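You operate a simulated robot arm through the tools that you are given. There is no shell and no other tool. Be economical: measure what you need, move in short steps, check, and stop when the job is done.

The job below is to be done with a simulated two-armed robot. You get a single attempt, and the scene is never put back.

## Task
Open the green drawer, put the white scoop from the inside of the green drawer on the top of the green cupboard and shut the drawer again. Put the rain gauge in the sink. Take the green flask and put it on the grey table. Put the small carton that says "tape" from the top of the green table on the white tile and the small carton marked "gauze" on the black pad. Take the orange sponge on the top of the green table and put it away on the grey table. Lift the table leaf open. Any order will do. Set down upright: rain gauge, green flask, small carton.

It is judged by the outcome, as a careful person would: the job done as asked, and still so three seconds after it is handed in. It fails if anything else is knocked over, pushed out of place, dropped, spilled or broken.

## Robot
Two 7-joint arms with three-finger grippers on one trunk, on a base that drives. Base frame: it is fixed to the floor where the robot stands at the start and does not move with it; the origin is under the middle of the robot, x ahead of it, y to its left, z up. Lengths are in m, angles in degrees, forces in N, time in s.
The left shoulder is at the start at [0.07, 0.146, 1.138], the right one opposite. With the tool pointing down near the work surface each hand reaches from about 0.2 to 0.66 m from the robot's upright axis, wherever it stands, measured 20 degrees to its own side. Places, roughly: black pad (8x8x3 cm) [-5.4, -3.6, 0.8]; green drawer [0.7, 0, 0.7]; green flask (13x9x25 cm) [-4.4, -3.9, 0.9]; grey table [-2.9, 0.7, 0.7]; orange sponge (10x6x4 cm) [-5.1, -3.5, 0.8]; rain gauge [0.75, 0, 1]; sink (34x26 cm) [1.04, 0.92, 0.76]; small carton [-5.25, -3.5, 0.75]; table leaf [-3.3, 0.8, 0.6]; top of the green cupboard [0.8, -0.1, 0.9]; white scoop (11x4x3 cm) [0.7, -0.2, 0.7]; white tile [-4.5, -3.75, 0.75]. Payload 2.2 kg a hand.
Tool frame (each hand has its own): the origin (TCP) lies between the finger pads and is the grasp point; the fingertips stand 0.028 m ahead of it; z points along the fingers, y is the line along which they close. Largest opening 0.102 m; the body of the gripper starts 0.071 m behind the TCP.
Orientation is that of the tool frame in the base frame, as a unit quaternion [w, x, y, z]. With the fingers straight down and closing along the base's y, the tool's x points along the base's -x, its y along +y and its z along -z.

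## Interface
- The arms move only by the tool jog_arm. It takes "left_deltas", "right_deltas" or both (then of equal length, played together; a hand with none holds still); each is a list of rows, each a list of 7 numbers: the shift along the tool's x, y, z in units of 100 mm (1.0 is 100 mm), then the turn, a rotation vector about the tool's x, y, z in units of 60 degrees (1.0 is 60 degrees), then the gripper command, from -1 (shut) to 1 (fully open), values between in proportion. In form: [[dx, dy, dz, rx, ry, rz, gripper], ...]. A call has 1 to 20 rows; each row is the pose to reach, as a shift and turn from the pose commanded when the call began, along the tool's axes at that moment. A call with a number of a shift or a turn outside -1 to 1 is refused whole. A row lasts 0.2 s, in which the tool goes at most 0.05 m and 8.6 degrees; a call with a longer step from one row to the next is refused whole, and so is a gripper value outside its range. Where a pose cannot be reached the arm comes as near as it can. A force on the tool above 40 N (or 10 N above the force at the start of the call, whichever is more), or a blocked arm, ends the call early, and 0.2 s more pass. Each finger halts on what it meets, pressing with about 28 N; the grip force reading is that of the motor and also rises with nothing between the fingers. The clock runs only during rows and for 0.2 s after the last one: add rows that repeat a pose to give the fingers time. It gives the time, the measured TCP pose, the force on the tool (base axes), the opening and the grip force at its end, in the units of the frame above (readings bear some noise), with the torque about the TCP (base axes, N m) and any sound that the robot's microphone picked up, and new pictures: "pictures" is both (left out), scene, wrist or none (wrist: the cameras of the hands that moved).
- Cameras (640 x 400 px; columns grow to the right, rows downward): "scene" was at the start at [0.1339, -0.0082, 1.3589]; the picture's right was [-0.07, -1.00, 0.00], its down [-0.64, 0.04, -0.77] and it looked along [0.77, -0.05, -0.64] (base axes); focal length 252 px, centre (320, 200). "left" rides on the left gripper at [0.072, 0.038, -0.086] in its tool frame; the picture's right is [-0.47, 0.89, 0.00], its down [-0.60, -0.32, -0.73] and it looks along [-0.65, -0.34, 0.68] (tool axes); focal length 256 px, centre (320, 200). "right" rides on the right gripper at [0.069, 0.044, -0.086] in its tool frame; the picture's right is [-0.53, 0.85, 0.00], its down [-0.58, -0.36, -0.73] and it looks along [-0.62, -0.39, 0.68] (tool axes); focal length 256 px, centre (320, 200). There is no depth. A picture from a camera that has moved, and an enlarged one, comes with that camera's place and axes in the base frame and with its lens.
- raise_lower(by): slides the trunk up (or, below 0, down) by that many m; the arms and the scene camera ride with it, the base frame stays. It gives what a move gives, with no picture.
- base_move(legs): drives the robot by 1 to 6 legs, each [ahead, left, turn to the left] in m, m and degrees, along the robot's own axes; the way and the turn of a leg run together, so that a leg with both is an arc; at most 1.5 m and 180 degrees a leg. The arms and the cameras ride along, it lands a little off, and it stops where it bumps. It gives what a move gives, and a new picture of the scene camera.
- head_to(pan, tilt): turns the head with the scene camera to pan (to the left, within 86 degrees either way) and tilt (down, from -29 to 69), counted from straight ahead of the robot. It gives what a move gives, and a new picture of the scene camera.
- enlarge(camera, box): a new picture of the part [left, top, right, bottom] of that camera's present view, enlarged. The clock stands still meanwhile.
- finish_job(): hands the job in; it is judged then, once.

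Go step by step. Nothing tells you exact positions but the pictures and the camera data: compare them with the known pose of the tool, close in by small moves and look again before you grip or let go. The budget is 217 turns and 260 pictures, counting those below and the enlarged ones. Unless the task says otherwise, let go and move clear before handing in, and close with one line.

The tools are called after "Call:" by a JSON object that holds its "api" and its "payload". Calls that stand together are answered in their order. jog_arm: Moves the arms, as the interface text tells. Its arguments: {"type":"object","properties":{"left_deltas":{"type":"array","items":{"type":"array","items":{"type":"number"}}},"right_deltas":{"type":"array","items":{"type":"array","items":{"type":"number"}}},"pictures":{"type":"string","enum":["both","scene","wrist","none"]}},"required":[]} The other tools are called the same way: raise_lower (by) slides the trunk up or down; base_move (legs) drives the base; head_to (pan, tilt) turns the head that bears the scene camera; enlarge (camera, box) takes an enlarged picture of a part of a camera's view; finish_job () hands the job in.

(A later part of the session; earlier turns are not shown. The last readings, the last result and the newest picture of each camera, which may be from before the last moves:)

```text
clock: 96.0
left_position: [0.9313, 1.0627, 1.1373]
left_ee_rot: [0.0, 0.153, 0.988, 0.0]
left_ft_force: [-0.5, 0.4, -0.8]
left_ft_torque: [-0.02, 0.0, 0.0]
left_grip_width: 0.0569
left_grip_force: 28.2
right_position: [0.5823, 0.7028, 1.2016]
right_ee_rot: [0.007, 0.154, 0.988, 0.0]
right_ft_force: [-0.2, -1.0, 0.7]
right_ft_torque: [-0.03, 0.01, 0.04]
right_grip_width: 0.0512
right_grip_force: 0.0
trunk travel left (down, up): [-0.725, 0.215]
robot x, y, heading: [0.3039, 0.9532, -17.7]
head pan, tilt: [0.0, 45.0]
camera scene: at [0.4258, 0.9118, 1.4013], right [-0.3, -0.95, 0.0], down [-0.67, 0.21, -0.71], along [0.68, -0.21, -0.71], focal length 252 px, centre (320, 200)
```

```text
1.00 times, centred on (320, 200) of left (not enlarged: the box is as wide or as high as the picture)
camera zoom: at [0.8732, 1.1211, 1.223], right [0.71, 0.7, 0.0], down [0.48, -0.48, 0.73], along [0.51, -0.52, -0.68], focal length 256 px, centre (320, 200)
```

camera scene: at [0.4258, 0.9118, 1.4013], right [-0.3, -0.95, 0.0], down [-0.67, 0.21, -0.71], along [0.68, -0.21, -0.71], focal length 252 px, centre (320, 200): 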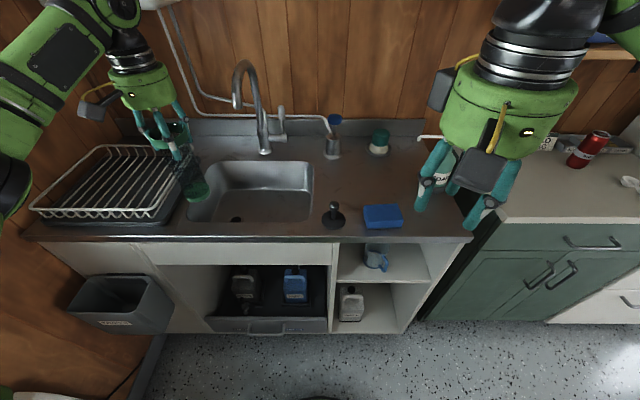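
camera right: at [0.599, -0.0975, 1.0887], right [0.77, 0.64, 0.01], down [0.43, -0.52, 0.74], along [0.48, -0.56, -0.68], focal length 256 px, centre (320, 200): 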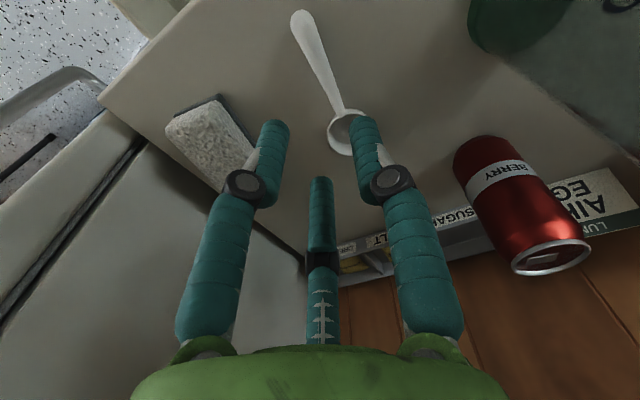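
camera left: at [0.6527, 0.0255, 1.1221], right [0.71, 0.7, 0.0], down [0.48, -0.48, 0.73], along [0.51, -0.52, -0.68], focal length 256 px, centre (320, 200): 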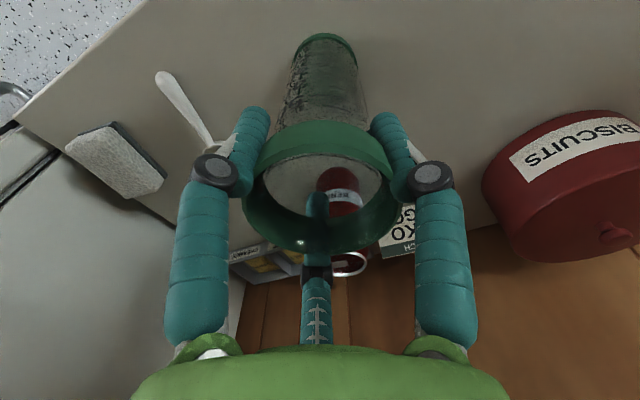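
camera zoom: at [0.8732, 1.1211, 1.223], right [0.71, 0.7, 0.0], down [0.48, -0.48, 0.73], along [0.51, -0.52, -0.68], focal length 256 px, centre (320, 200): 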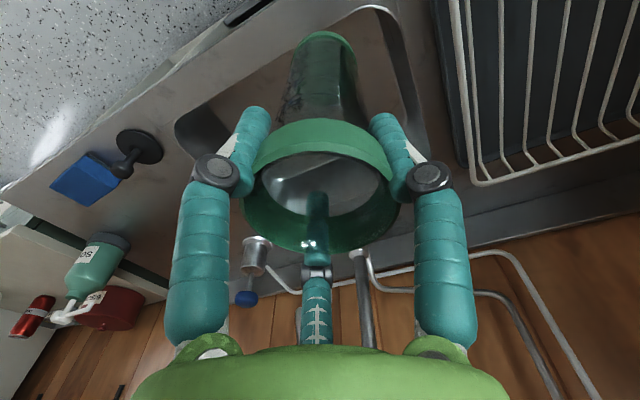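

Basin re-measured. I shift the hand 8 cm ahead and 4 cm right, then lower.

Call:
{"api": "jog_arm", "payload": {"left_deltas": [[-0.1, -0.42, 0, 0, 0, 0, -1], [-0.4, -0.42, 0, 0, 0, 0, -1], [-0.7, -0.42, 0, 0, 0, 0, -1], [-0.8, -0.42, 0.2, 0, 0, 0, -1], [-0.8, -0.42, 0.5, 0, 0, 0, -1], [-0.8, -0.42, 0.8, 0, 0, 0, -1], [-0.8, -0.42, 1.0, 0, 0, 0, -1]], "pictures": "both"}}

```text
clock: 97.6
left_position: [0.9975, 1.0006, 1.0351]
left_ee_rot: [-0.001, 0.153, 0.988, 0.0]
left_ft_force: [-0.5, 0.7, -1.1]
left_ft_torque: [0.02, 0.01, -0.01]
left_grip_width: 0.0575
left_grip_force: 28.2
left hand out of reach, approached as far as the arm can: row 3, 4, 5, 6
right_position: [0.5841, 0.7028, 1.2001]
right_ee_rot: [0.005, 0.154, 0.988, 0.0]
right_ft_force: [0.1, 0.2, 0.5]
right_ft_torque: [-0.04, 0.01, -0.02]
right_grip_width: 0.051
right_grip_force: 0.2
trunk travel left (down, up): [-0.725, 0.215]
robot x, y, heading: [0.3034, 0.9555, -17.6]
head pan, tilt: [0.0, 45.0]
camera scene: at [0.4283, 0.9124, 1.401], right [-0.3, -0.95, 0.0], down [-0.67, 0.21, -0.71], along [0.67, -0.21, -0.71], focal length 252 px, centre (320, 200)
camera left: at [0.9394, 1.0578, 1.1216], right [0.71, 0.7, 0.0], down [0.48, -0.48, 0.73], along [0.51, -0.52, -0.68], focal length 256 px, centre (320, 200)
```

scene: 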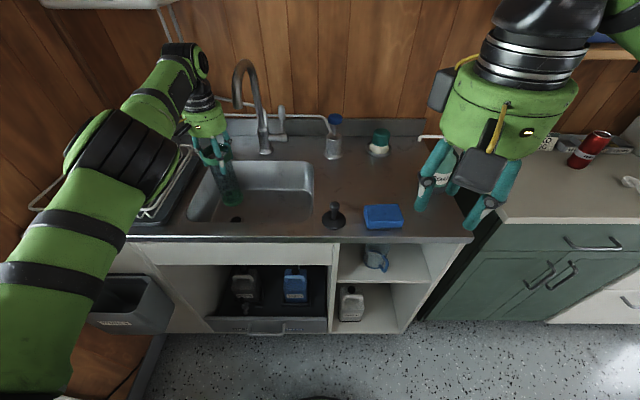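
left: 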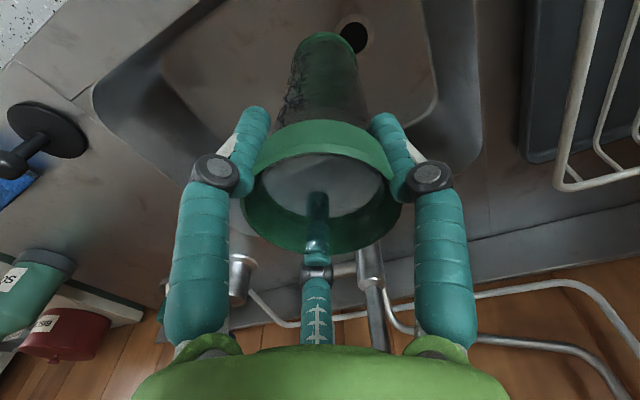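

The drain lies just by that spot, so I choose the right part of the basin instead. I raise, pull back from the spout, shift right past it.

Call:
{"api": "jog_arm", "payload": {"left_deltas": [[0, 0, -0.4, 0, 0, 0, -1], [0.4, 0, -0.5, 0, 0, 0, -1], [0.6, -0.2, -0.5, 0, 0, 0, -1], [0.6, -0.6, -0.5, 0, 0, 0, -1], [0.6, -1.0, -0.5, 0, 0, 0, -1]], "pictures": "none"}}

Call:
{"api": "jog_arm", "payload": {"left_deltas": [[0, -0.4, 0, 0, 0, 0, -1], [-0.2, -0.55, 0, 0, 0, 0, -1], [-0.5, -0.55, 0, 0, 0, 0, -1], [-0.6, -0.55, 0.2, 0, 0, 0, -1], [-0.6, -0.55, 0.5, 0, 0, 0, -1]], "pictures": "both"}}

```text
clock: 98.8
left_position: [0.907, 0.9206, 1.0852]
left_ee_rot: [-0.002, 0.152, 0.988, 0.0]
left_ft_force: [0.4, -0.2, -0.5]
left_ft_torque: [0.01, 0.01, 0.0]
left_grip_width: 0.0578
left_grip_force: 27.9
left hand out of reach, approached as far as the arm can: row 1
right_position: [0.5835, 0.7011, 1.2003]
right_ee_rot: [0.006, 0.153, 0.988, 0.0]
right_ft_force: [0.6, 0.5, -0.9]
right_ft_torque: [-0.03, 0.01, 0.01]
right_grip_width: 0.0511
right_grip_force: 0.0
trunk travel left (down, up): [-0.725, 0.215]
robot x, y, heading: [0.3029, 0.9512, -17.8]
head pan, tilt: [0.0, 45.0]
```

```text
clock: 100.0
left_position: [0.9441, 0.858, 1.0345]
left_ee_rot: [0.0, 0.154, 0.988, -0.001]
left_ft_force: [0.5, -0.5, -0.6]
left_ft_torque: [0.0, 0.03, 0.0]
left_grip_width: 0.0579
left_grip_force: 27.8
left hand out of reach, approached as far as the arm can: row 3, 4, 5
right_position: [0.5874, 0.7029, 1.2023]
right_ee_rot: [0.005, 0.154, 0.988, 0.0]
right_ft_force: [-0.2, 0.1, 0.0]
right_ft_torque: [-0.03, 0.03, -0.04]
right_grip_width: 0.0509
right_grip_force: 0.1
trunk travel left (down, up): [-0.725, 0.215]
robot x, y, heading: [0.3046, 0.9521, -17.6]
head pan, tilt: [0.0, 45.0]
camera scene: at [0.4294, 0.9116, 1.4009], right [-0.3, -0.95, 0.0], down [-0.68, 0.21, -0.71], along [0.67, -0.21, -0.71], focal length 252 px, centre (320, 200)
camera left: at [0.8865, 0.9154, 1.1199], right [0.71, 0.7, 0.0], down [0.48, -0.49, 0.73], along [0.51, -0.52, -0.68], focal length 256 px, centre (320, 200)
```

scene: 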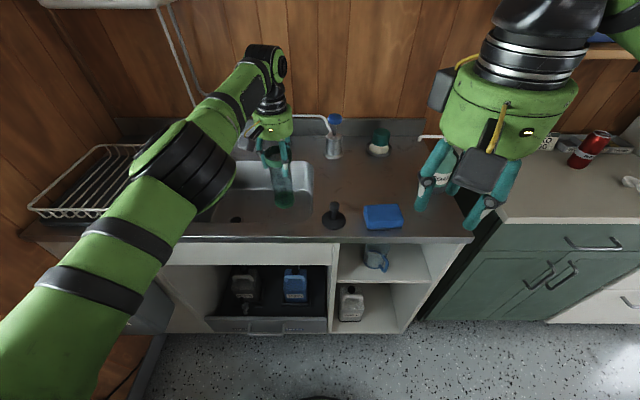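
left: 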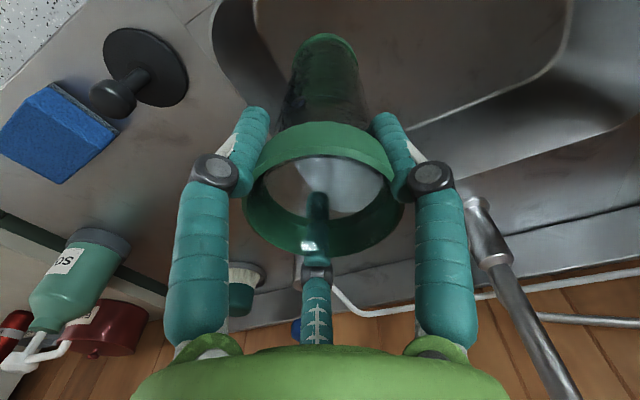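

The gauge is over the flat basin floor, clear of spout and drain. I lower it.

Call:
{"api": "jog_arm", "payload": {"left_deltas": [[0, 0, 0.25, 0, 0, 0, -1], [0, 0, 0.5, 0, 0, 0, -1], [0, 0, 0.7, 0, 0, 0, -1], [0, 0, 0.8, 0, 0, 0, -1], [0, 0, 0.85, 0, 0, 0, -1], [0, 0, 0.9, 0, 0, 0, -1]], "pictures": "none"}}

Call:
{"api": "jog_arm", "payload": {"left_deltas": [[0, 0, 0.04, 0, 0, 0, -1], [0, 0, 0.08, 0, 0, 0, -1], [0, 0, 0.12, 0, 0, 0, -1], [0, 0, 0.16, 0, 0, 0, -1], [0, 0, 0.2, 0, 0, 0, -1], [0, 0, 0.24, 0, 0, 0, -1], [0, 0, 0.28, 0, 0, 0, -1]], "pictures": "wrist"}}

```text
clock: 101.4
left_position: [0.9428, 0.8572, 0.9455]
left_ee_rot: [-0.001, 0.153, 0.988, 0.0]
left_ft_force: [-0.3, 0.0, -1.6]
left_ft_torque: [0.0, 0.02, 0.04]
left_grip_width: 0.0578
left_grip_force: 27.4
right_position: [0.5838, 0.7024, 1.2013]
right_ee_rot: [0.006, 0.153, 0.988, -0.001]
right_ft_force: [-0.3, 0.2, 0.0]
right_ft_torque: [0.0, 0.0, -0.03]
right_grip_width: 0.051
right_grip_force: 0.0
trunk travel left (down, up): [-0.725, 0.215]
robot x, y, heading: [0.3026, 0.9521, -17.6]
head pan, tilt: [0.0, 45.0]
```

```text
clock: 103.0
left_position: [0.9426, 0.8594, 0.9171]
left_ee_rot: [-0.001, 0.153, 0.988, -0.001]
left_ft_force: [-0.6, 1.0, 0.0]
left_ft_torque: [0.0, 0.0, -0.01]
left_grip_width: 0.0575
left_grip_force: 27.7
right_position: [0.5852, 0.7031, 1.2003]
right_ee_rot: [0.005, 0.154, 0.988, 0.0]
right_ft_force: [-0.1, 0.3, -1.1]
right_ft_torque: [-0.01, 0.01, 0.02]
right_grip_width: 0.0508
right_grip_force: 0.1
trunk travel left (down, up): [-0.725, 0.215]
robot x, y, heading: [0.3068, 0.9546, -17.6]
head pan, tilt: [0.0, 45.0]
camera left: at [0.8849, 0.9159, 1.0035], right [0.71, 0.7, 0.0], down [0.48, -0.48, 0.73], along [0.51, -0.52, -0.68], focal length 256 px, centre (320, 200)
```

left: 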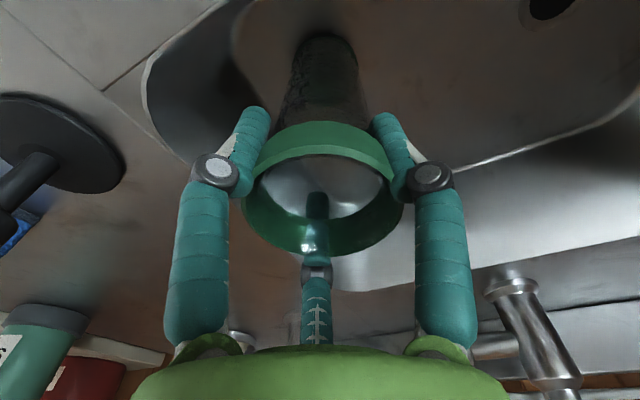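

Call:
{"api": "jog_arm", "payload": {"left_deltas": [[0, 0, 0.04, 0, 0, 0, -1], [0, 0, 0.08, 0, 0, 0, -1], [0, 0, 0.12, 0, 0, 0, -1], [0, 0, 0.16, 0, 0, 0, -1], [0, 0, 0.2, 0, 0, 0, -1], [0, 0, 0.24, 0, 0, 0, -1], [0, 0, 0.28, 0, 0, 0, -1], [0, 0, 0.32, 0, 0, 0, -1]], "pictures": "none"}}

```text
clock: 104.8
left_position: [0.9387, 0.8599, 0.8895]
left_ee_rot: [0.005, 0.154, 0.988, -0.002]
left_ft_force: [4.3, 0.7, 23.7]
left_ft_torque: [0.12, -0.21, 0.02]
left_grip_width: 0.0533
left_grip_force: 28.2
right_position: [0.5806, 0.7025, 1.2013]
right_ee_rot: [0.007, 0.154, 0.988, -0.001]
right_ft_force: [0.5, 0.8, 0.3]
right_ft_torque: [0.01, -0.02, 0.01]
right_grip_width: 0.051
right_grip_force: 0.0
trunk travel left (down, up): [-0.725, 0.215]
robot x, y, heading: [0.3046, 0.9547, -17.5]
head pan, tilt: [0.0, 45.0]
```

Contact with the basin floor. I ease off, open and look before rising.

Call:
{"api": "jog_arm", "payload": {"left_deltas": [[0, 0, -0.03, 0, 0, 0, -1], [0, 0, -0.03, 0, 0, 0, 0.4], [0, 0, -0.03, 0, 0, 0, 0.6], [0, 0, -0.03, 0, 0, 0, 0.6], [0, 0, -0.03, 0, 0, 0, 0.6]], "pictures": "wrist"}}

```text
clock: 106.0
left_position: [0.9398, 0.8578, 0.8882]
left_ee_rot: [-0.002, 0.153, 0.988, 0.0]
left_ft_force: [0.2, -0.1, -0.2]
left_ft_torque: [0.01, -0.01, 0.02]
left_grip_width: 0.0815
left_grip_force: 0.1
right_position: [0.5828, 0.7014, 1.2011]
right_ee_rot: [0.006, 0.153, 0.988, 0.0]
right_ft_force: [-0.3, 1.0, 0.5]
right_ft_torque: [0.01, 0.02, 0.0]
right_grip_width: 0.0509
right_grip_force: 0.0
trunk travel left (down, up): [-0.725, 0.215]
robot x, y, heading: [0.3048, 0.9513, -17.8]
head pan, tilt: [0.0, 45.0]
camera left: at [0.8821, 0.9171, 0.9749], right [0.71, 0.7, 0.0], down [0.48, -0.48, 0.73], along [0.51, -0.52, -0.68], focal length 256 px, centre (320, 200)
```

left: 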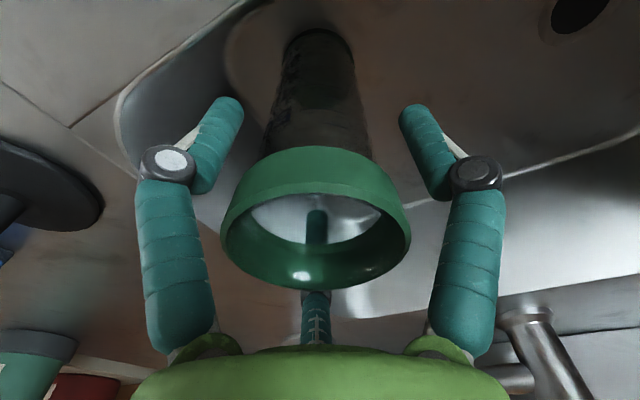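

The gauge stands upright in the sink, released. I rise clear of it.

Call:
{"api": "jog_arm", "payload": {"left_deltas": [[0, 0, -0.15, 0, 0, 0, 0.6], [0, 0, -0.3, 0, 0, 0, 0.6], [0, 0, -0.5, 0, 0, 0, 0.6], [0, 0, -0.8, 0, 0, 0, 0.6], [0, 0, -1.0, 0, 0, 0, 0.6]], "pictures": "wrist"}}

Call:
{"api": "jog_arm", "payload": {"left_deltas": [[0, 0, -0.4, 0, 0, 0, 0.6], [0.2, 0, -0.8, 0, 0, 0, 0.6], [0.5, 0, -1.0, 0, 0, 0, 0.6], [0.9, 0, -1.0, 0, 0, 0, 0.6]], "pictures": "scene"}}

```text
clock: 107.2
left_position: [0.942, 0.8593, 0.9886]
left_ee_rot: [-0.001, 0.151, 0.988, 0.001]
left_ft_force: [-0.1, -0.3, 0.2]
left_ft_torque: [0.02, -0.01, 0.03]
left_grip_width: 0.0817
left_grip_force: 0.0
right_position: [0.5828, 0.7029, 1.2012]
right_ee_rot: [0.006, 0.154, 0.988, -0.001]
right_ft_force: [-0.9, 0.3, -0.5]
right_ft_torque: [-0.01, 0.0, -0.01]
right_grip_width: 0.0511
right_grip_force: 0.0
trunk travel left (down, up): [-0.725, 0.215]
robot x, y, heading: [0.3039, 0.9533, -17.7]
head pan, tilt: [0.0, 45.0]
camera left: at [0.8845, 0.9166, 1.0755], right [0.71, 0.7, 0.0], down [0.48, -0.48, 0.73], along [0.51, -0.52, -0.68], focal length 256 px, centre (320, 200)
```

left: 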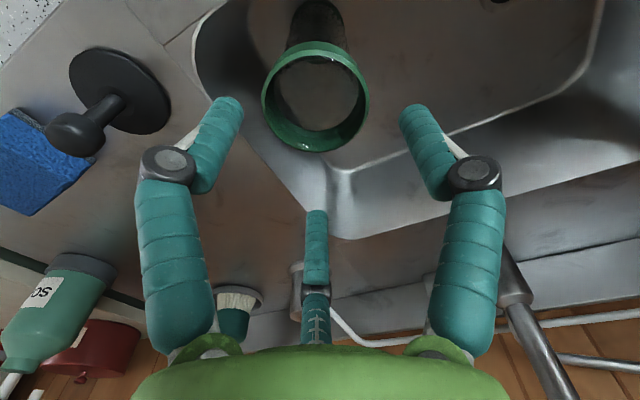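

```text
clock: 108.2
left_position: [0.8566, 0.8835, 1.0869]
left_ee_rot: [0.0, 0.152, 0.988, 0.001]
left_ft_force: [0.4, 0.9, -0.2]
left_ft_torque: [0.0, -0.02, 0.0]
left_grip_width: 0.0816
left_grip_force: 0.0
right_position: [0.5832, 0.7008, 1.201]
right_ee_rot: [0.006, 0.154, 0.988, 0.0]
right_ft_force: [-0.2, -0.5, -0.2]
right_ft_torque: [-0.02, -0.04, 0.01]
right_grip_width: 0.0514
right_grip_force: 0.2
trunk travel left (down, up): [-0.725, 0.215]
robot x, y, heading: [0.3039, 0.954, -17.6]
head pan, tilt: [0.0, 45.0]
camera scene: at [0.4263, 0.9102, 1.4011], right [-0.3, -0.95, 0.0], down [-0.67, 0.21, -0.71], along [0.67, -0.21, -0.71], focal length 252 px, centre (320, 200)
```

scene: 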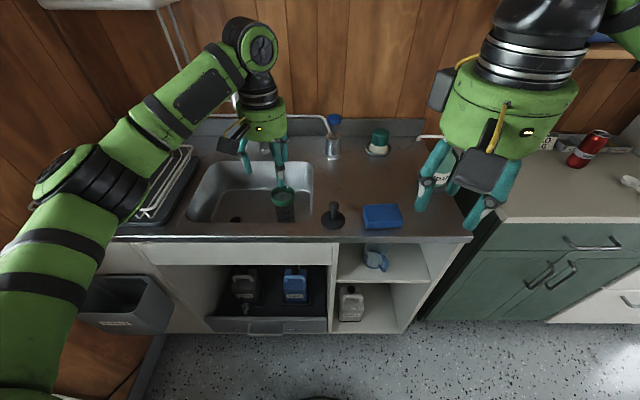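

The gauge stands in the sink. I back off into the open floor and turn around to look for the grey table and the far end of the room.

Call:
{"api": "jog_arm", "payload": {"left_deltas": [[0.4, 0, -0.3, 0, 0, 0, 0.6], [0.8, 0, -0.6, 0, 0, 0, 0.6], [0.9, 0, -0.8, 0, 0, 0, 0.6]], "pictures": "none"}}

Call:
{"api": "base_move", "payload": {"legs": [[-0.5, 0, 0], [-0.2, -0.9, 0], [0, 0, 90]]}}

Call:
{"api": "head_to", "payload": {"pan": 70, "tilt": 20}}

```text
clock: 109.0
left_position: [0.7704, 0.9136, 1.167]
left_ee_rot: [-0.002, 0.152, 0.988, 0.0]
left_ft_force: [0.2, -0.3, -0.8]
left_ft_torque: [0.01, 0.03, 0.0]
left_grip_width: 0.0817
left_grip_force: 0.0
right_position: [0.5845, 0.7016, 1.2008]
right_ee_rot: [0.005, 0.154, 0.988, 0.0]
right_ft_force: [0.6, 0.4, -0.4]
right_ft_torque: [0.03, 0.01, -0.03]
right_grip_width: 0.051
right_grip_force: 0.1
trunk travel left (down, up): [-0.725, 0.215]
robot x, y, heading: [0.3051, 0.9556, -17.5]
head pan, tilt: [0.0, 45.0]
```

```text
clock: 111.2
left_position: [0.4232, 1.0171, 1.1682]
left_ee_rot: [-0.002, 0.145, 0.989, -0.002]
left_ft_force: [-0.3, 0.4, 0.3]
left_ft_torque: [-0.09, -0.03, -0.03]
left_grip_width: 0.0815
left_grip_force: 0.0
right_position: [0.2398, 0.8043, 1.2018]
right_ee_rot: [0.006, 0.147, 0.989, -0.003]
right_ft_force: [-0.5, 0.0, 0.2]
right_ft_torque: [-0.08, -0.07, -0.01]
right_grip_width: 0.0511
right_grip_force: 0.2
trunk travel left (down, up): [-0.725, 0.215]
robot x, y, heading: [-0.0437, 1.0461, -16.7]
head pan, tilt: [0.0, 45.0]
stopped in leg 1: the robot was blocked; the commanded pose is now the measured one
camera scene: at [0.0799, 1.0117, 1.4012], right [-0.29, -0.96, 0.0], down [-0.68, 0.2, -0.71], along [0.68, -0.21, -0.71], focal length 252 px, centre (320, 200)
```

scene: 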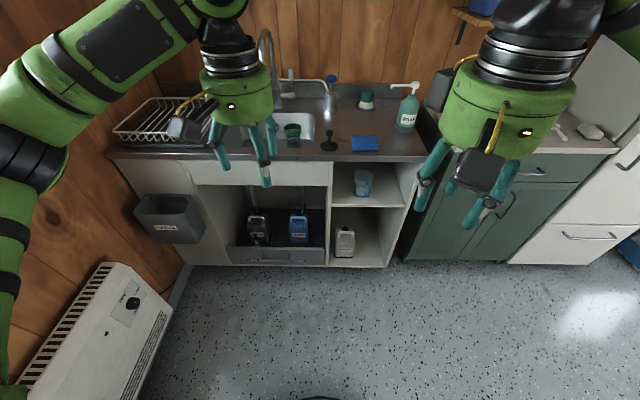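

```text
clock: 112.7
left_position: [0.4223, 1.0115, 1.1673]
left_ee_rot: [-0.002, 0.146, 0.989, 0.0]
left_ft_force: [-0.7, -1.0, 0.2]
left_ft_torque: [0.05, -0.01, 0.01]
left_grip_width: 0.0818
left_grip_force: 0.0
right_position: [0.24, 0.7981, 1.2016]
right_ee_rot: [0.006, 0.148, 0.989, 0.0]
right_ft_force: [0.1, 0.2, -0.1]
right_ft_torque: [-0.02, -0.01, -0.02]
right_grip_width: 0.0511
right_grip_force: 0.1
trunk travel left (down, up): [-0.725, 0.215]
robot x, y, heading: [-0.0459, 1.0424, -17.0]
head pan, tilt: [70.0, 20.0]
camera scene: at [0.0581, 1.1032, 1.4397], right [0.8, -0.6, 0.0], down [-0.21, -0.27, -0.94], along [0.57, 0.75, -0.34], focal length 252 px, centre (320, 200)
```

scene: 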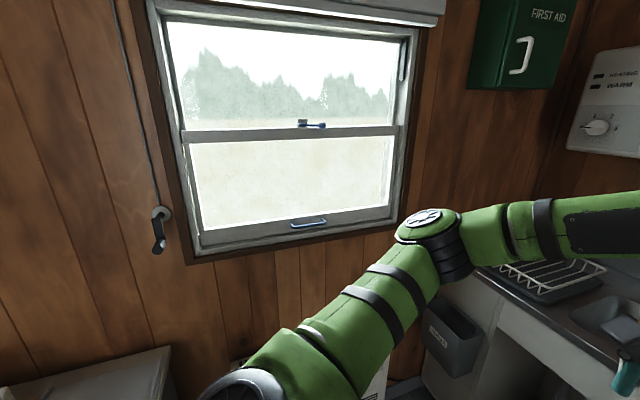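

Backing was blocked, likely by the furniture behind left. I go right instead, away from it, and look around to the left and behind.

Call:
{"api": "base_move", "payload": {"legs": [[0.03, -0.8, 0]]}}

Call:
{"api": "head_to", "payload": {"pan": 86, "tilt": 30}}

```text
clock: 117.0
left_position: [0.2136, 0.2256, 1.167]
left_ee_rot: [-0.002, 0.148, 0.989, 0.0]
left_ft_force: [-0.3, -0.2, -0.2]
left_ft_torque: [0.01, 0.02, -0.01]
left_grip_width: 0.0816
left_grip_force: 0.1
right_position: [0.0283, 0.0127, 1.2004]
right_ee_rot: [0.006, 0.149, 0.989, -0.001]
right_ft_force: [-0.1, -0.8, -1.1]
right_ft_torque: [-0.01, -0.01, -0.02]
right_grip_width: 0.051
right_grip_force: 0.0
trunk travel left (down, up): [-0.725, 0.215]
robot x, y, heading: [-0.2541, 0.2597, -17.4]
head pan, tilt: [70.0, 20.0]
camera scene: at [-0.1515, 0.3178, 1.4397], right [0.8, -0.6, 0.0], down [-0.21, -0.27, -0.94], along [0.57, 0.75, -0.34], focal length 252 px, centre (320, 200)
```

scene: 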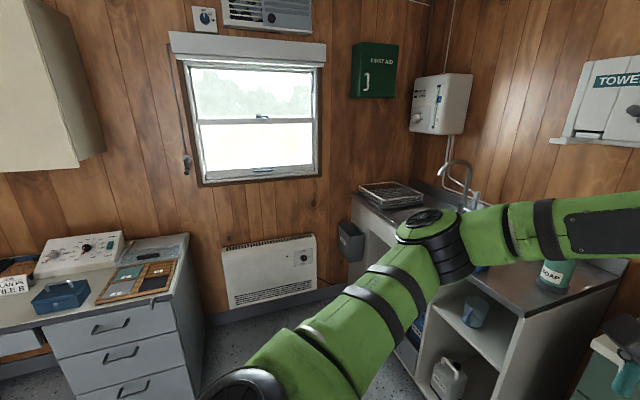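

```text
clock: 117.8
left_position: [0.215, 0.2248, 1.1675]
left_ee_rot: [-0.002, 0.147, 0.989, 0.0]
left_ft_force: [0.1, -0.1, 0.9]
left_ft_torque: [0.01, 0.01, -0.01]
left_grip_width: 0.0816
left_grip_force: 0.0
right_position: [0.0287, 0.0121, 1.2004]
right_ee_rot: [0.005, 0.149, 0.989, 0.001]
right_ft_force: [0.4, -0.9, -0.2]
right_ft_torque: [-0.04, 0.03, 0.0]
right_grip_width: 0.0511
right_grip_force: 0.0
trunk travel left (down, up): [-0.725, 0.215]
robot x, y, heading: [-0.2567, 0.258, -17.0]
head pan, tilt: [85.9, 30.0]
camera scene: at [-0.1752, 0.3268, 1.4237], right [0.93, -0.36, 0.0], down [-0.18, -0.47, -0.87], along [0.31, 0.81, -0.5], focal length 252 px, centre (320, 200)
```

scene: 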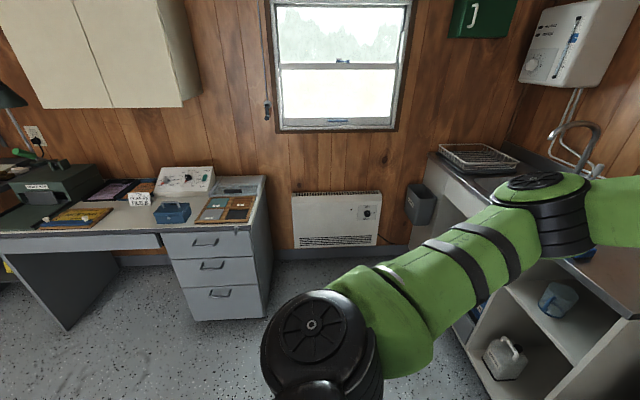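

The desk stands undisturbed along the left wall. I turn the robot around to face the far part of the room.

Call:
{"api": "head_to", "payload": {"pan": 0, "tilt": 20}}

Call:
{"api": "base_move", "payload": {"legs": [[0, -0.3, 0], [0, 0, -100], [0, 0, -65]]}}

```text
clock: 119.4
left_position: [0.2144, 0.2257, 1.1662]
left_ee_rot: [-0.002, 0.147, 0.989, -0.001]
left_ft_force: [0.3, -0.5, -0.1]
left_ft_torque: [0.03, 0.01, -0.02]
left_grip_width: 0.0816
left_grip_force: 0.1
right_position: [0.0284, 0.0123, 1.1997]
right_ee_rot: [0.005, 0.148, 0.989, -0.001]
right_ft_force: [0.0, 0.7, 0.4]
right_ft_torque: [-0.02, -0.01, 0.02]
right_grip_width: 0.051
right_grip_force: 0.1
trunk travel left (down, up): [-0.725, 0.215]
robot x, y, heading: [-0.2562, 0.2586, -17.2]
head pan, tilt: [0.0, 20.0]
camera scene: at [-0.1188, 0.2155, 1.4397], right [-0.29, -0.96, 0.0], down [-0.33, 0.1, -0.94], along [0.9, -0.28, -0.34], focal length 252 px, centre (320, 200)
```

scene: 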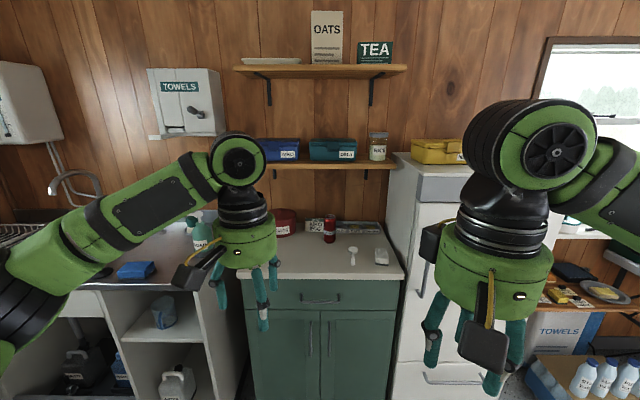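

```text
clock: 128.4
left_position: [-0.8015, -0.109, 1.1677]
left_ee_rot: [0.0, 1.0, -0.014, 0.002]
left_ft_force: [-0.1, 0.2, 0.5]
left_ft_torque: [0.02, 0.04, 0.04]
left_grip_width: 0.0818
left_grip_force: 0.0
right_position: [-0.6795, 0.1445, 1.2006]
right_ee_rot: [0.001, 1.0, -0.017, -0.005]
right_ft_force: [-0.4, -0.7, -0.6]
right_ft_torque: [-0.01, 0.04, 0.02]
right_grip_width: 0.0509
right_grip_force: 0.0
trunk travel left (down, up): [-0.725, 0.215]
robot x, y, heading: [-0.3398, -0.0188, 178.1]
head pan, tilt: [0.0, 20.0]
camera scene: at [-0.4853, -0.0177, 1.4397], right [0.03, 1.0, 0.0], down [0.34, -0.01, -0.94], along [-0.94, 0.03, -0.34], focal length 252 px, centre (320, 200)
```

scene: 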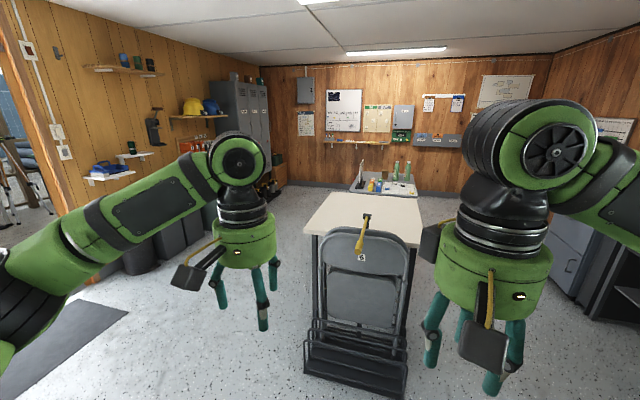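

I see a light-topped table ahead with a rack and folding chair at its near end; a doorway appears to the left. I look left and zoom on the table.

Call:
{"api": "enlarge", "payload": {"camera": "scene", "box": [290, 130, 450, 330]}}

Call:
{"api": "head_to", "payload": {"pan": 55, "tilt": 15}}

```text
2.00 times, centred on (370, 230) of scene
camera zoom: at [-0.4853, -0.0177, 1.4397], right [0.03, 1.0, 0.0], down [0.34, -0.01, -0.94], along [-0.94, 0.03, -0.34], focal length 503 px, centre (220, 140)
```

zoom: 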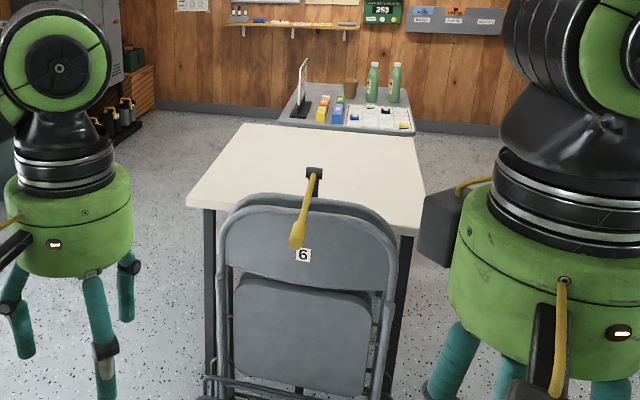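

```text
clock: 129.7
left_position: [-0.8022, -0.1084, 1.1678]
left_ee_rot: [0.001, 1.0, -0.015, 0.002]
left_ft_force: [-0.4, -0.3, -0.1]
left_ft_torque: [0.0, 0.0, 0.04]
left_grip_width: 0.0817
left_grip_force: 0.0
right_position: [-0.6806, 0.1463, 1.1996]
right_ee_rot: [0.001, 1.0, -0.017, -0.005]
right_ft_force: [-0.5, -0.3, -1.3]
right_ft_torque: [0.0, -0.02, 0.0]
right_grip_width: 0.051
right_grip_force: 0.0
trunk travel left (down, up): [-0.725, 0.215]
robot x, y, heading: [-0.344, -0.0192, 178.3]
head pan, tilt: [55.0, 15.0]
camera scene: at [-0.4484, -0.0951, 1.4478], right [-0.8, 0.6, 0.0], down [0.16, 0.21, -0.97], along [-0.58, -0.77, -0.26], focal length 252 px, centre (320, 200)
```

scene: 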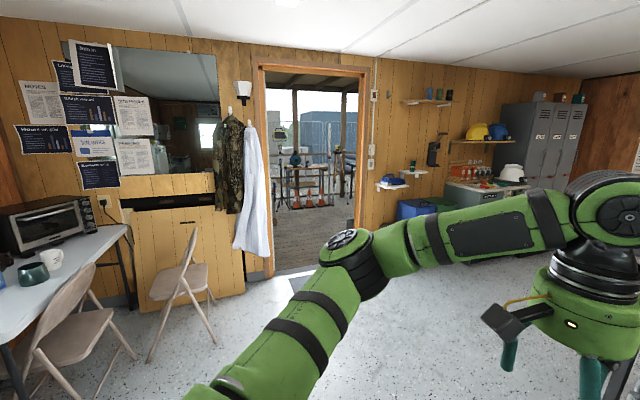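

The door to the outside is to the left, centred near [-1.9, -2.1], about 1 m wide; the workplaces with the flask and cartons lie beyond. I turn and drive up to face it.

Call:
{"api": "head_to", "payload": {"pan": 0, "tilt": 25}}

Call:
{"api": "base_move", "payload": {"legs": [[0, 0, 74], [0.6, -0.43, 0], [0.5, -0.43, 0]]}}

```text
clock: 130.9
left_position: [-0.8017, -0.1088, 1.1683]
left_ee_rot: [0.0, 1.0, -0.014, 0.001]
left_ft_force: [0.0, 0.6, -0.4]
left_ft_torque: [0.01, -0.01, -0.04]
left_grip_width: 0.0815
left_grip_force: 0.1
right_position: [-0.6783, 0.1452, 1.2012]
right_ee_rot: [0.001, 1.0, -0.016, -0.006]
right_ft_force: [-0.7, 0.1, 0.0]
right_ft_torque: [-0.03, -0.02, 0.01]
right_grip_width: 0.0511
right_grip_force: 0.0
trunk travel left (down, up): [-0.725, 0.215]
robot x, y, heading: [-0.3429, -0.0181, 178.1]
head pan, tilt: [0.0, 25.0]
camera scene: at [-0.4843, -0.0176, 1.4316], right [0.03, 1.0, 0.0], down [0.42, -0.01, -0.91], along [-0.91, 0.03, -0.42], focal length 252 px, centre (320, 200)
```

scene: 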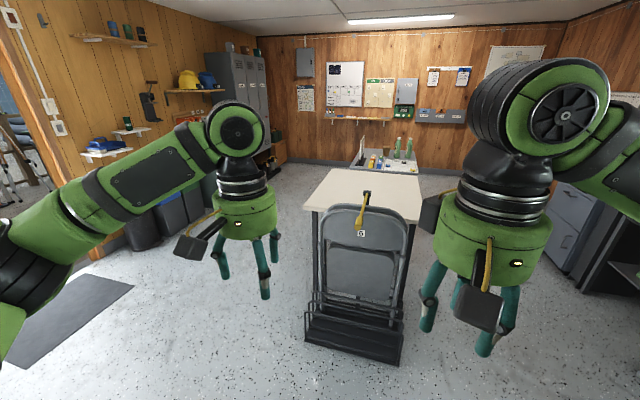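

```text
clock: 141.4
left_position: [-1.5284, -1.2799, 1.1678]
left_ee_rot: [-0.002, 0.804, 0.594, 0.0]
left_ft_force: [0.3, 0.3, -0.3]
left_ft_torque: [-0.01, 0.02, 0.01]
left_grip_width: 0.0814
left_grip_force: 0.1
right_position: [-1.7403, -1.0938, 1.2011]
right_ee_rot: [0.003, 0.806, 0.592, -0.005]
right_ft_force: [1.3, 0.0, 0.2]
right_ft_torque: [0.01, 0.02, 0.01]
right_grip_width: 0.0509
right_grip_force: 0.1
trunk travel left (down, up): [-0.725, 0.215]
robot x, y, heading: [-1.4918, -0.8102, -107.3]
head pan, tilt: [0.0, 25.0]
camera scene: at [-1.5352, -0.9504, 1.4317], right [-0.95, 0.3, 0.0], down [0.13, 0.4, -0.91], along [-0.27, -0.87, -0.42], focal length 252 px, centre (320, 200)
```

scene: 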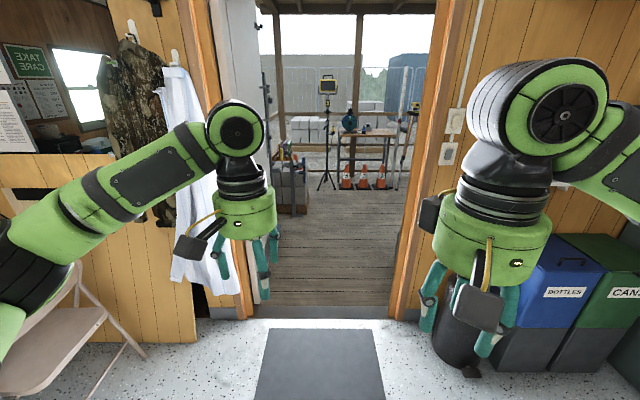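

The doorway is about 97 cm wide. I stretch both arms forward to draw the elbows in before passing.

Call:
{"api": "jog_arm", "payload": {"left_deltas": [[-0.3, 0, 0, 0, 0, 0, 0.6], [-0.6, 0, 0.1, 0, 0, 0, 0.6], [-0.9, -0.1, 0.3, 0, 0, 0, 0.6], [-0.95, -0.1, 0.5, 0, 0, 0, 0.6]], "right_deltas": [[-0.3, 0, 0, 0, 0, 0, 0], [-0.6, 0, 0.1, 0, 0, 0, 0], [-0.9, 0.1, 0.3, 0, 0, 0, 0], [-1.0, 0.2, 0.5, 0, 0, 0, 0]], "pictures": "none"}}

Call:
{"api": "jog_arm", "payload": {"left_deltas": [[-0.2, 0, 0.2, 0, 0, 0, 0.6], [-0.4, 0, 0.4, 0, 0, 0, 0.6], [-0.5, 0, 0.6, 0, 0, 0, 0.6], [-0.5, 0, 0.8, 0, 0, 0, 0.6]], "right_deltas": [[-0.3, 0, 0.2, 0, 0, 0, 0], [-0.6, 0, 0.4, 0, 0, 0, 0], [-0.9, 0.1, 0.6, 0, 0, 0, 0], [-1.0, 0.2, 0.8, 0, 0, 0, 0]], "pictures": "scene"}}

```text
clock: 142.4
left_position: [-1.5663, -1.3703, 1.1174]
left_ee_rot: [-0.002, 0.804, 0.594, 0.001]
left_ft_force: [-0.6, -0.9, 0.1]
left_ft_torque: [0.0, 0.01, -0.02]
left_grip_width: 0.0817
left_grip_force: 0.0
right_position: [-1.7521, -1.1967, 1.1508]
right_ee_rot: [0.003, 0.806, 0.592, -0.004]
right_ft_force: [-0.1, 0.6, 0.4]
right_ft_torque: [-0.02, 0.02, 0.02]
right_grip_width: 0.051
right_grip_force: 0.0
trunk travel left (down, up): [-0.725, 0.215]
robot x, y, heading: [-1.4892, -0.8119, -107.1]
head pan, tilt: [0.0, 25.0]
```

```text
clock: 143.4
left_position: [-1.5817, -1.4181, 1.036]
left_ee_rot: [-0.003, 0.804, 0.594, 0.002]
left_ft_force: [0.2, -0.4, -0.3]
left_ft_torque: [0.05, 0.01, -0.02]
left_grip_width: 0.0815
left_grip_force: 0.1
right_position: [-1.764, -1.2993, 1.0703]
right_ee_rot: [0.004, 0.806, 0.593, -0.004]
right_ft_force: [-0.4, -0.3, 0.1]
right_ft_torque: [0.03, 0.01, 0.01]
right_grip_width: 0.0508
right_grip_force: 0.0
trunk travel left (down, up): [-0.725, 0.215]
robot x, y, heading: [-1.4916, -0.8118, -107.5]
head pan, tilt: [0.0, 25.0]
camera scene: at [-1.5358, -0.9527, 1.4315], right [-0.95, 0.3, 0.0], down [0.13, 0.4, -0.91], along [-0.27, -0.86, -0.42], focal length 252 px, centre (320, 200)
```

scene: 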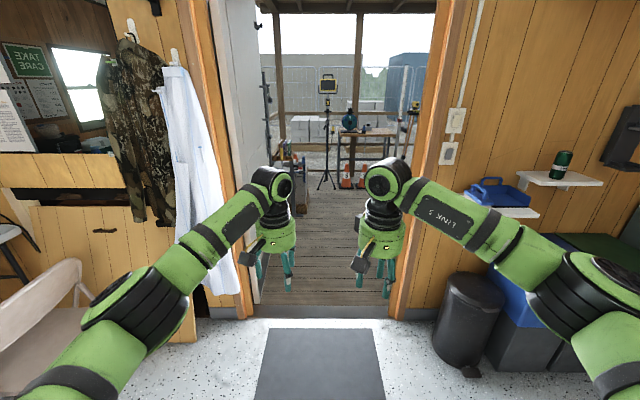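

Call:
{"api": "jog_arm", "payload": {"right_deltas": [[-0.3, 0, 0.1, 0, 0, 0, 0], [-0.6, 0, 0.2, 0, 0, 0, 0], [-0.9, 0, 0.2, 0, 0, 0, 0]], "pictures": "none"}}

Call:
{"api": "base_move", "payload": {"legs": [[0.2, -0.04, 0], [0.4, 0, 0]]}}

```text
clock: 144.2
left_position: [-1.5798, -1.4182, 1.0363]
left_ee_rot: [-0.002, 0.804, 0.595, 0.001]
left_ft_force: [0.2, -0.9, 0.8]
left_ft_torque: [0.04, 0.03, 0.04]
left_grip_width: 0.0814
left_grip_force: 0.1
right_position: [-1.7874, -1.3858, 1.0548]
right_ee_rot: [0.003, 0.804, 0.594, -0.006]
right_ft_force: [0.9, -0.6, -0.5]
right_ft_torque: [0.0, -0.02, -0.03]
right_grip_width: 0.0508
right_grip_force: 0.0
trunk travel left (down, up): [-0.725, 0.215]
robot x, y, heading: [-1.4911, -0.8097, -107.5]
head pan, tilt: [0.0, 25.0]
```

```text
clock: 147.9
left_position: [-1.7871, -1.9856, 1.0368]
left_ee_rot: [0.0, 0.8, 0.6, 0.0]
left_ft_force: [-0.4, 0.0, 0.5]
left_ft_torque: [0.0, -0.01, 0.01]
left_grip_width: 0.0816
left_grip_force: 0.0
right_position: [-1.9962, -1.9574, 1.0543]
right_ee_rot: [0.005, 0.802, 0.598, -0.004]
right_ft_force: [-0.1, -0.6, -0.7]
right_ft_torque: [-0.01, -0.03, -0.01]
right_grip_width: 0.0509
right_grip_force: 0.1
trunk travel left (down, up): [-0.725, 0.215]
robot x, y, heading: [-1.7064, -1.3828, -106.2]
head pan, tilt: [0.0, 25.0]
camera scene: at [-1.7491, -1.5188, 1.4318], right [-0.96, 0.28, 0.0], down [0.12, 0.4, -0.91], along [-0.26, -0.87, -0.42], focal length 252 px, centre (320, 200)
```

scene: 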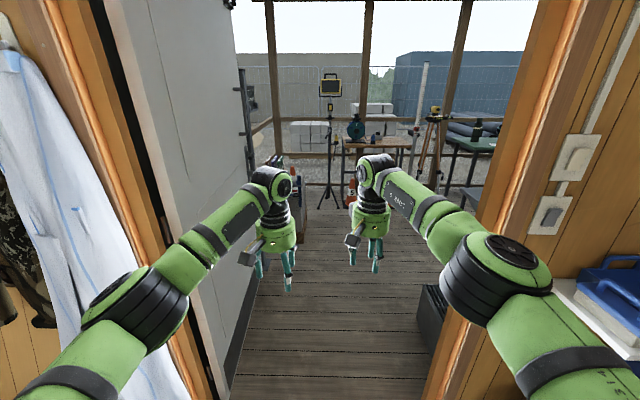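

I shift 6 cm right to be centred in the opening, then pass through.

Call:
{"api": "base_move", "payload": {"legs": [[0, -0.06, -1.3], [0.5, 0, 0], [0.5, 0, 0]]}}

```text
clock: 154.0
left_position: [-2.164, -2.9147, 1.0381]
left_ee_rot: [-0.002, 0.807, 0.59, 0.001]
left_ft_force: [0.5, -0.3, 0.0]
left_ft_torque: [-0.01, 0.01, 0.02]
left_grip_width: 0.0817
left_grip_force: 0.2
right_position: [-2.3698, -2.8815, 1.0555]
right_ee_rot: [0.004, 0.808, 0.59, -0.005]
right_ft_force: [0.3, 0.5, 0.7]
right_ft_torque: [0.02, 0.0, 0.0]
right_grip_width: 0.051
right_grip_force: 0.1
trunk travel left (down, up): [-0.725, 0.215]
robot x, y, heading: [-2.0675, -2.3116, -107.9]
head pan, tilt: [0.0, 25.0]
camera scene: at [-2.1123, -2.4481, 1.4318], right [-0.95, 0.31, 0.0], down [0.13, 0.4, -0.91], along [-0.28, -0.86, -0.42], focal length 252 px, centre (320, 200)
```

scene: 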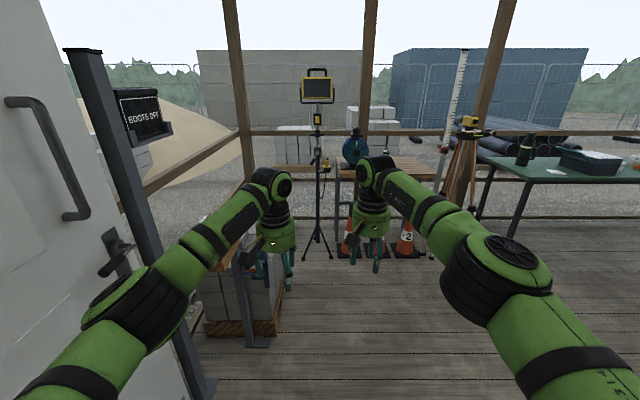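

I am outside on a wooden deck; a green table stands to the right. I look that way.

Call:
{"api": "head_to", "payload": {"pan": -50, "tilt": 20}}

```text
clock: 155.2
left_position: [-2.1634, -2.9145, 1.0378]
left_ee_rot: [-0.001, 0.807, 0.591, 0.002]
left_ft_force: [-0.3, -0.5, -0.4]
left_ft_torque: [-0.04, -0.03, 0.03]
left_grip_width: 0.0816
left_grip_force: 0.1
right_position: [-2.37, -2.8815, 1.0548]
right_ee_rot: [0.004, 0.808, 0.589, -0.003]
right_ft_force: [0.4, 0.0, -0.1]
right_ft_torque: [0.01, -0.02, -0.03]
right_grip_width: 0.0512
right_grip_force: 0.0
trunk travel left (down, up): [-0.725, 0.215]
robot x, y, heading: [-2.0721, -2.3091, -107.7]
head pan, tilt: [-50.0, 20.0]
camera scene: at [-2.1706, -2.3967, 1.4397], right [-0.38, 0.93, 0.0], down [0.32, 0.13, -0.94], along [-0.87, -0.36, -0.34], focal length 252 px, centre (320, 200)
```

scene: 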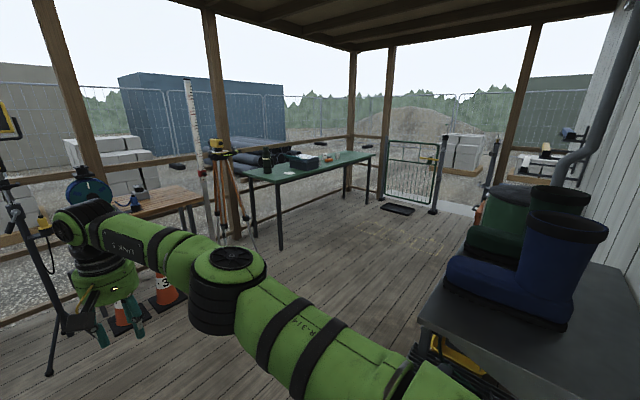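

The green table lies along the far railing, from about [-4.3, -3.8] onward; a boot bench is on the right of the door. I drive ahead past the bench, then right toward the table's near end.

Call:
{"api": "head_to", "payload": {"pan": -25, "tilt": 25}}

Call:
{"api": "base_move", "payload": {"legs": [[0.87, 0, 0], [0, -0.8, 0], [0, -0.7, 0]]}}

```text
clock: 156.1
left_position: [-2.1625, -2.9142, 1.037]
left_ee_rot: [-0.001, 0.807, 0.591, 0.001]
left_ft_force: [0.7, 0.6, 0.2]
left_ft_torque: [-0.02, 0.0, -0.01]
left_grip_width: 0.0817
left_grip_force: 0.0
right_position: [-2.3694, -2.8815, 1.0554]
right_ee_rot: [0.004, 0.808, 0.59, -0.004]
right_ft_force: [1.0, 0.6, 1.0]
right_ft_torque: [0.0, 0.02, 0.03]
right_grip_width: 0.051
right_grip_force: 0.0
trunk travel left (down, up): [-0.725, 0.215]
robot x, y, heading: [-2.0675, -2.3132, -108.0]
head pan, tilt: [-25.0, 25.0]
camera scene: at [-2.1471, -2.4288, 1.4316], right [-0.73, 0.68, 0.0], down [0.29, 0.31, -0.91], along [-0.62, -0.66, -0.42], focal length 252 px, centre (320, 200)
```

scene: 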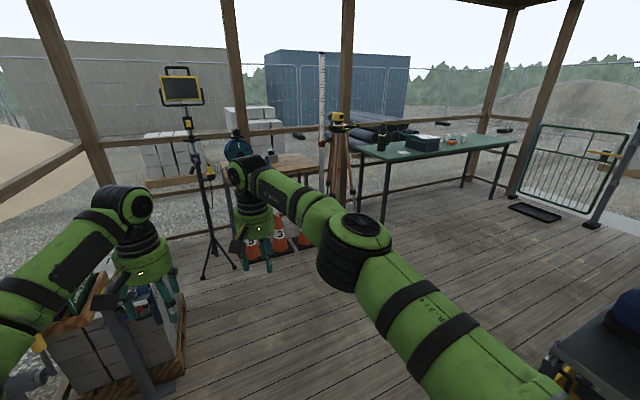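

```text
clock: 168.1
left_position: [-3.8631, -3.3102, 1.0367]
left_ee_rot: [-0.001, 0.804, 0.595, 0.001]
left_ft_force: [0.7, -0.3, -0.2]
left_ft_torque: [0.0, 0.01, 0.0]
left_grip_width: 0.0817
left_grip_force: 0.1
right_position: [-4.0704, -3.2798, 1.0544]
right_ee_rot: [0.003, 0.805, 0.593, -0.004]
right_ft_force: [-0.1, -0.5, 0.1]
right_ft_torque: [0.01, 0.02, 0.0]
right_grip_width: 0.0511
right_grip_force: 0.0
trunk travel left (down, up): [-0.725, 0.215]
robot x, y, heading: [-3.7744, -2.7021, -107.5]
head pan, tilt: [-25.0, 25.0]
camera scene: at [-3.853, -2.8239, 1.4316], right [-0.74, 0.67, 0.0], down [0.28, 0.31, -0.91], along [-0.61, -0.67, -0.42], focal length 252 px, centre (320, 200)
```

scene: 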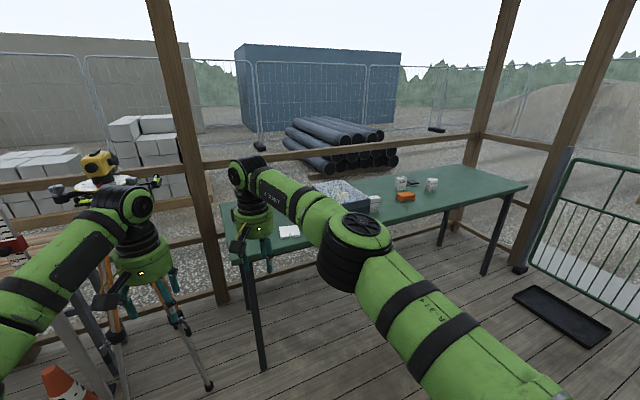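

I now see the table's items: white tile, grey crate, cartons and the orange sponge; a tripod stands close on the left. I zoom in.

Call:
{"api": "enlarge", "payload": {"camera": "scene", "box": [210, 130, 540, 290]}}

```text
1.94 times, centred on (375, 210) of scene
camera zoom: at [-3.853, -2.8239, 1.4316], right [-0.74, 0.67, 0.0], down [0.28, 0.31, -0.91], along [-0.61, -0.67, -0.42], focal length 488 px, centre (213, 181)
```

zoom: 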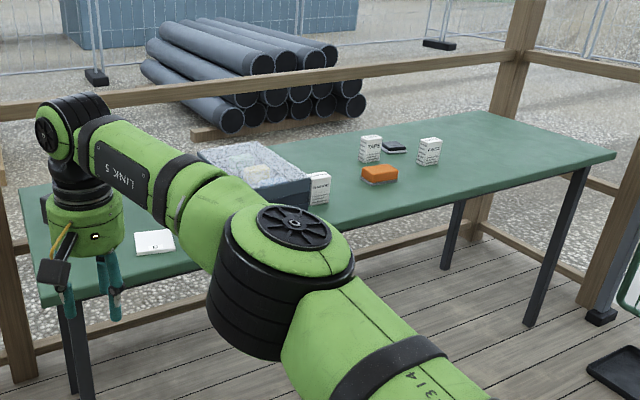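

I drive along the table to face the cartons, and retract the right hand for a clear view.

Call:
{"api": "base_move", "payload": {"legs": [[0, -1.0, 0], [0.3, 0, 0]]}}

Call:
{"api": "head_to", "payload": {"pan": 0, "tilt": 35}}

```text
clock: 174.8
left_position: [-4.8928, -3.3084, 1.0378]
left_ee_rot: [0.0, 0.804, 0.594, 0.001]
left_ft_force: [0.5, -0.1, 0.7]
left_ft_torque: [-0.01, 0.01, 0.0]
left_grip_width: 0.0817
left_grip_force: 0.1
right_position: [-5.1005, -3.2794, 1.0547]
right_ee_rot: [0.004, 0.804, 0.594, -0.004]
right_ft_force: [-0.2, 0.5, -0.2]
right_ft_torque: [-0.02, -0.01, -0.03]
right_grip_width: 0.0511
right_grip_force: 0.0
trunk travel left (down, up): [-0.725, 0.215]
robot x, y, heading: [-4.8088, -2.7056, -107.3]
head pan, tilt: [-25.0, 25.0]
camera scene: at [-4.8829, -2.8223, 1.4318], right [-0.74, 0.67, 0.0], down [0.28, 0.31, -0.91], along [-0.61, -0.67, -0.42], focal length 252 px, centre (320, 200)
```

scene: 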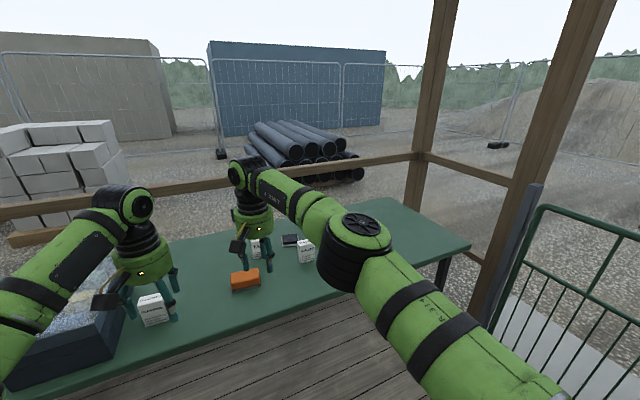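

```text
clock: 175.7
left_position: [-4.8921, -3.31, 1.0361]
left_ee_rot: [-0.002, 0.803, 0.596, 0.001]
left_ft_force: [-0.4, -0.5, -0.2]
left_ft_torque: [0.03, -0.01, 0.0]
left_grip_width: 0.0815
left_grip_force: 0.1
right_position: [-5.1002, -3.2789, 1.055]
right_ee_rot: [0.004, 0.804, 0.594, -0.004]
right_ft_force: [-0.2, -0.5, -0.4]
right_ft_torque: [0.02, 0.01, -0.01]
right_grip_width: 0.0508
right_grip_force: 0.0
trunk travel left (down, up): [-0.725, 0.215]
robot x, y, heading: [-4.8051, -2.7075, -107.2]
head pan, tilt: [0.0, 35.0]
camera scene: at [-4.8476, -2.8396, 1.4159], right [-0.96, 0.29, 0.0], down [0.17, 0.55, -0.82], along [-0.24, -0.78, -0.57], focal length 252 px, centre (320, 200)
```

scene: 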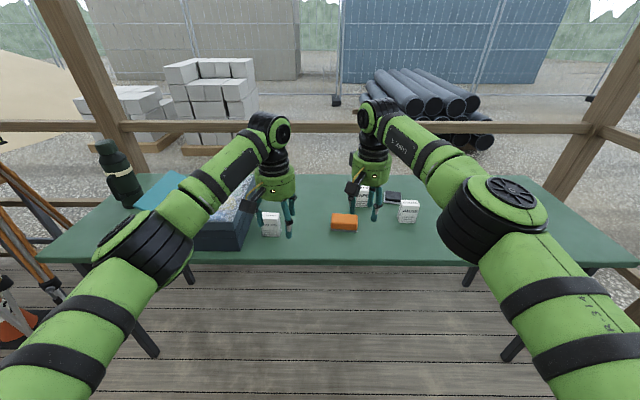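

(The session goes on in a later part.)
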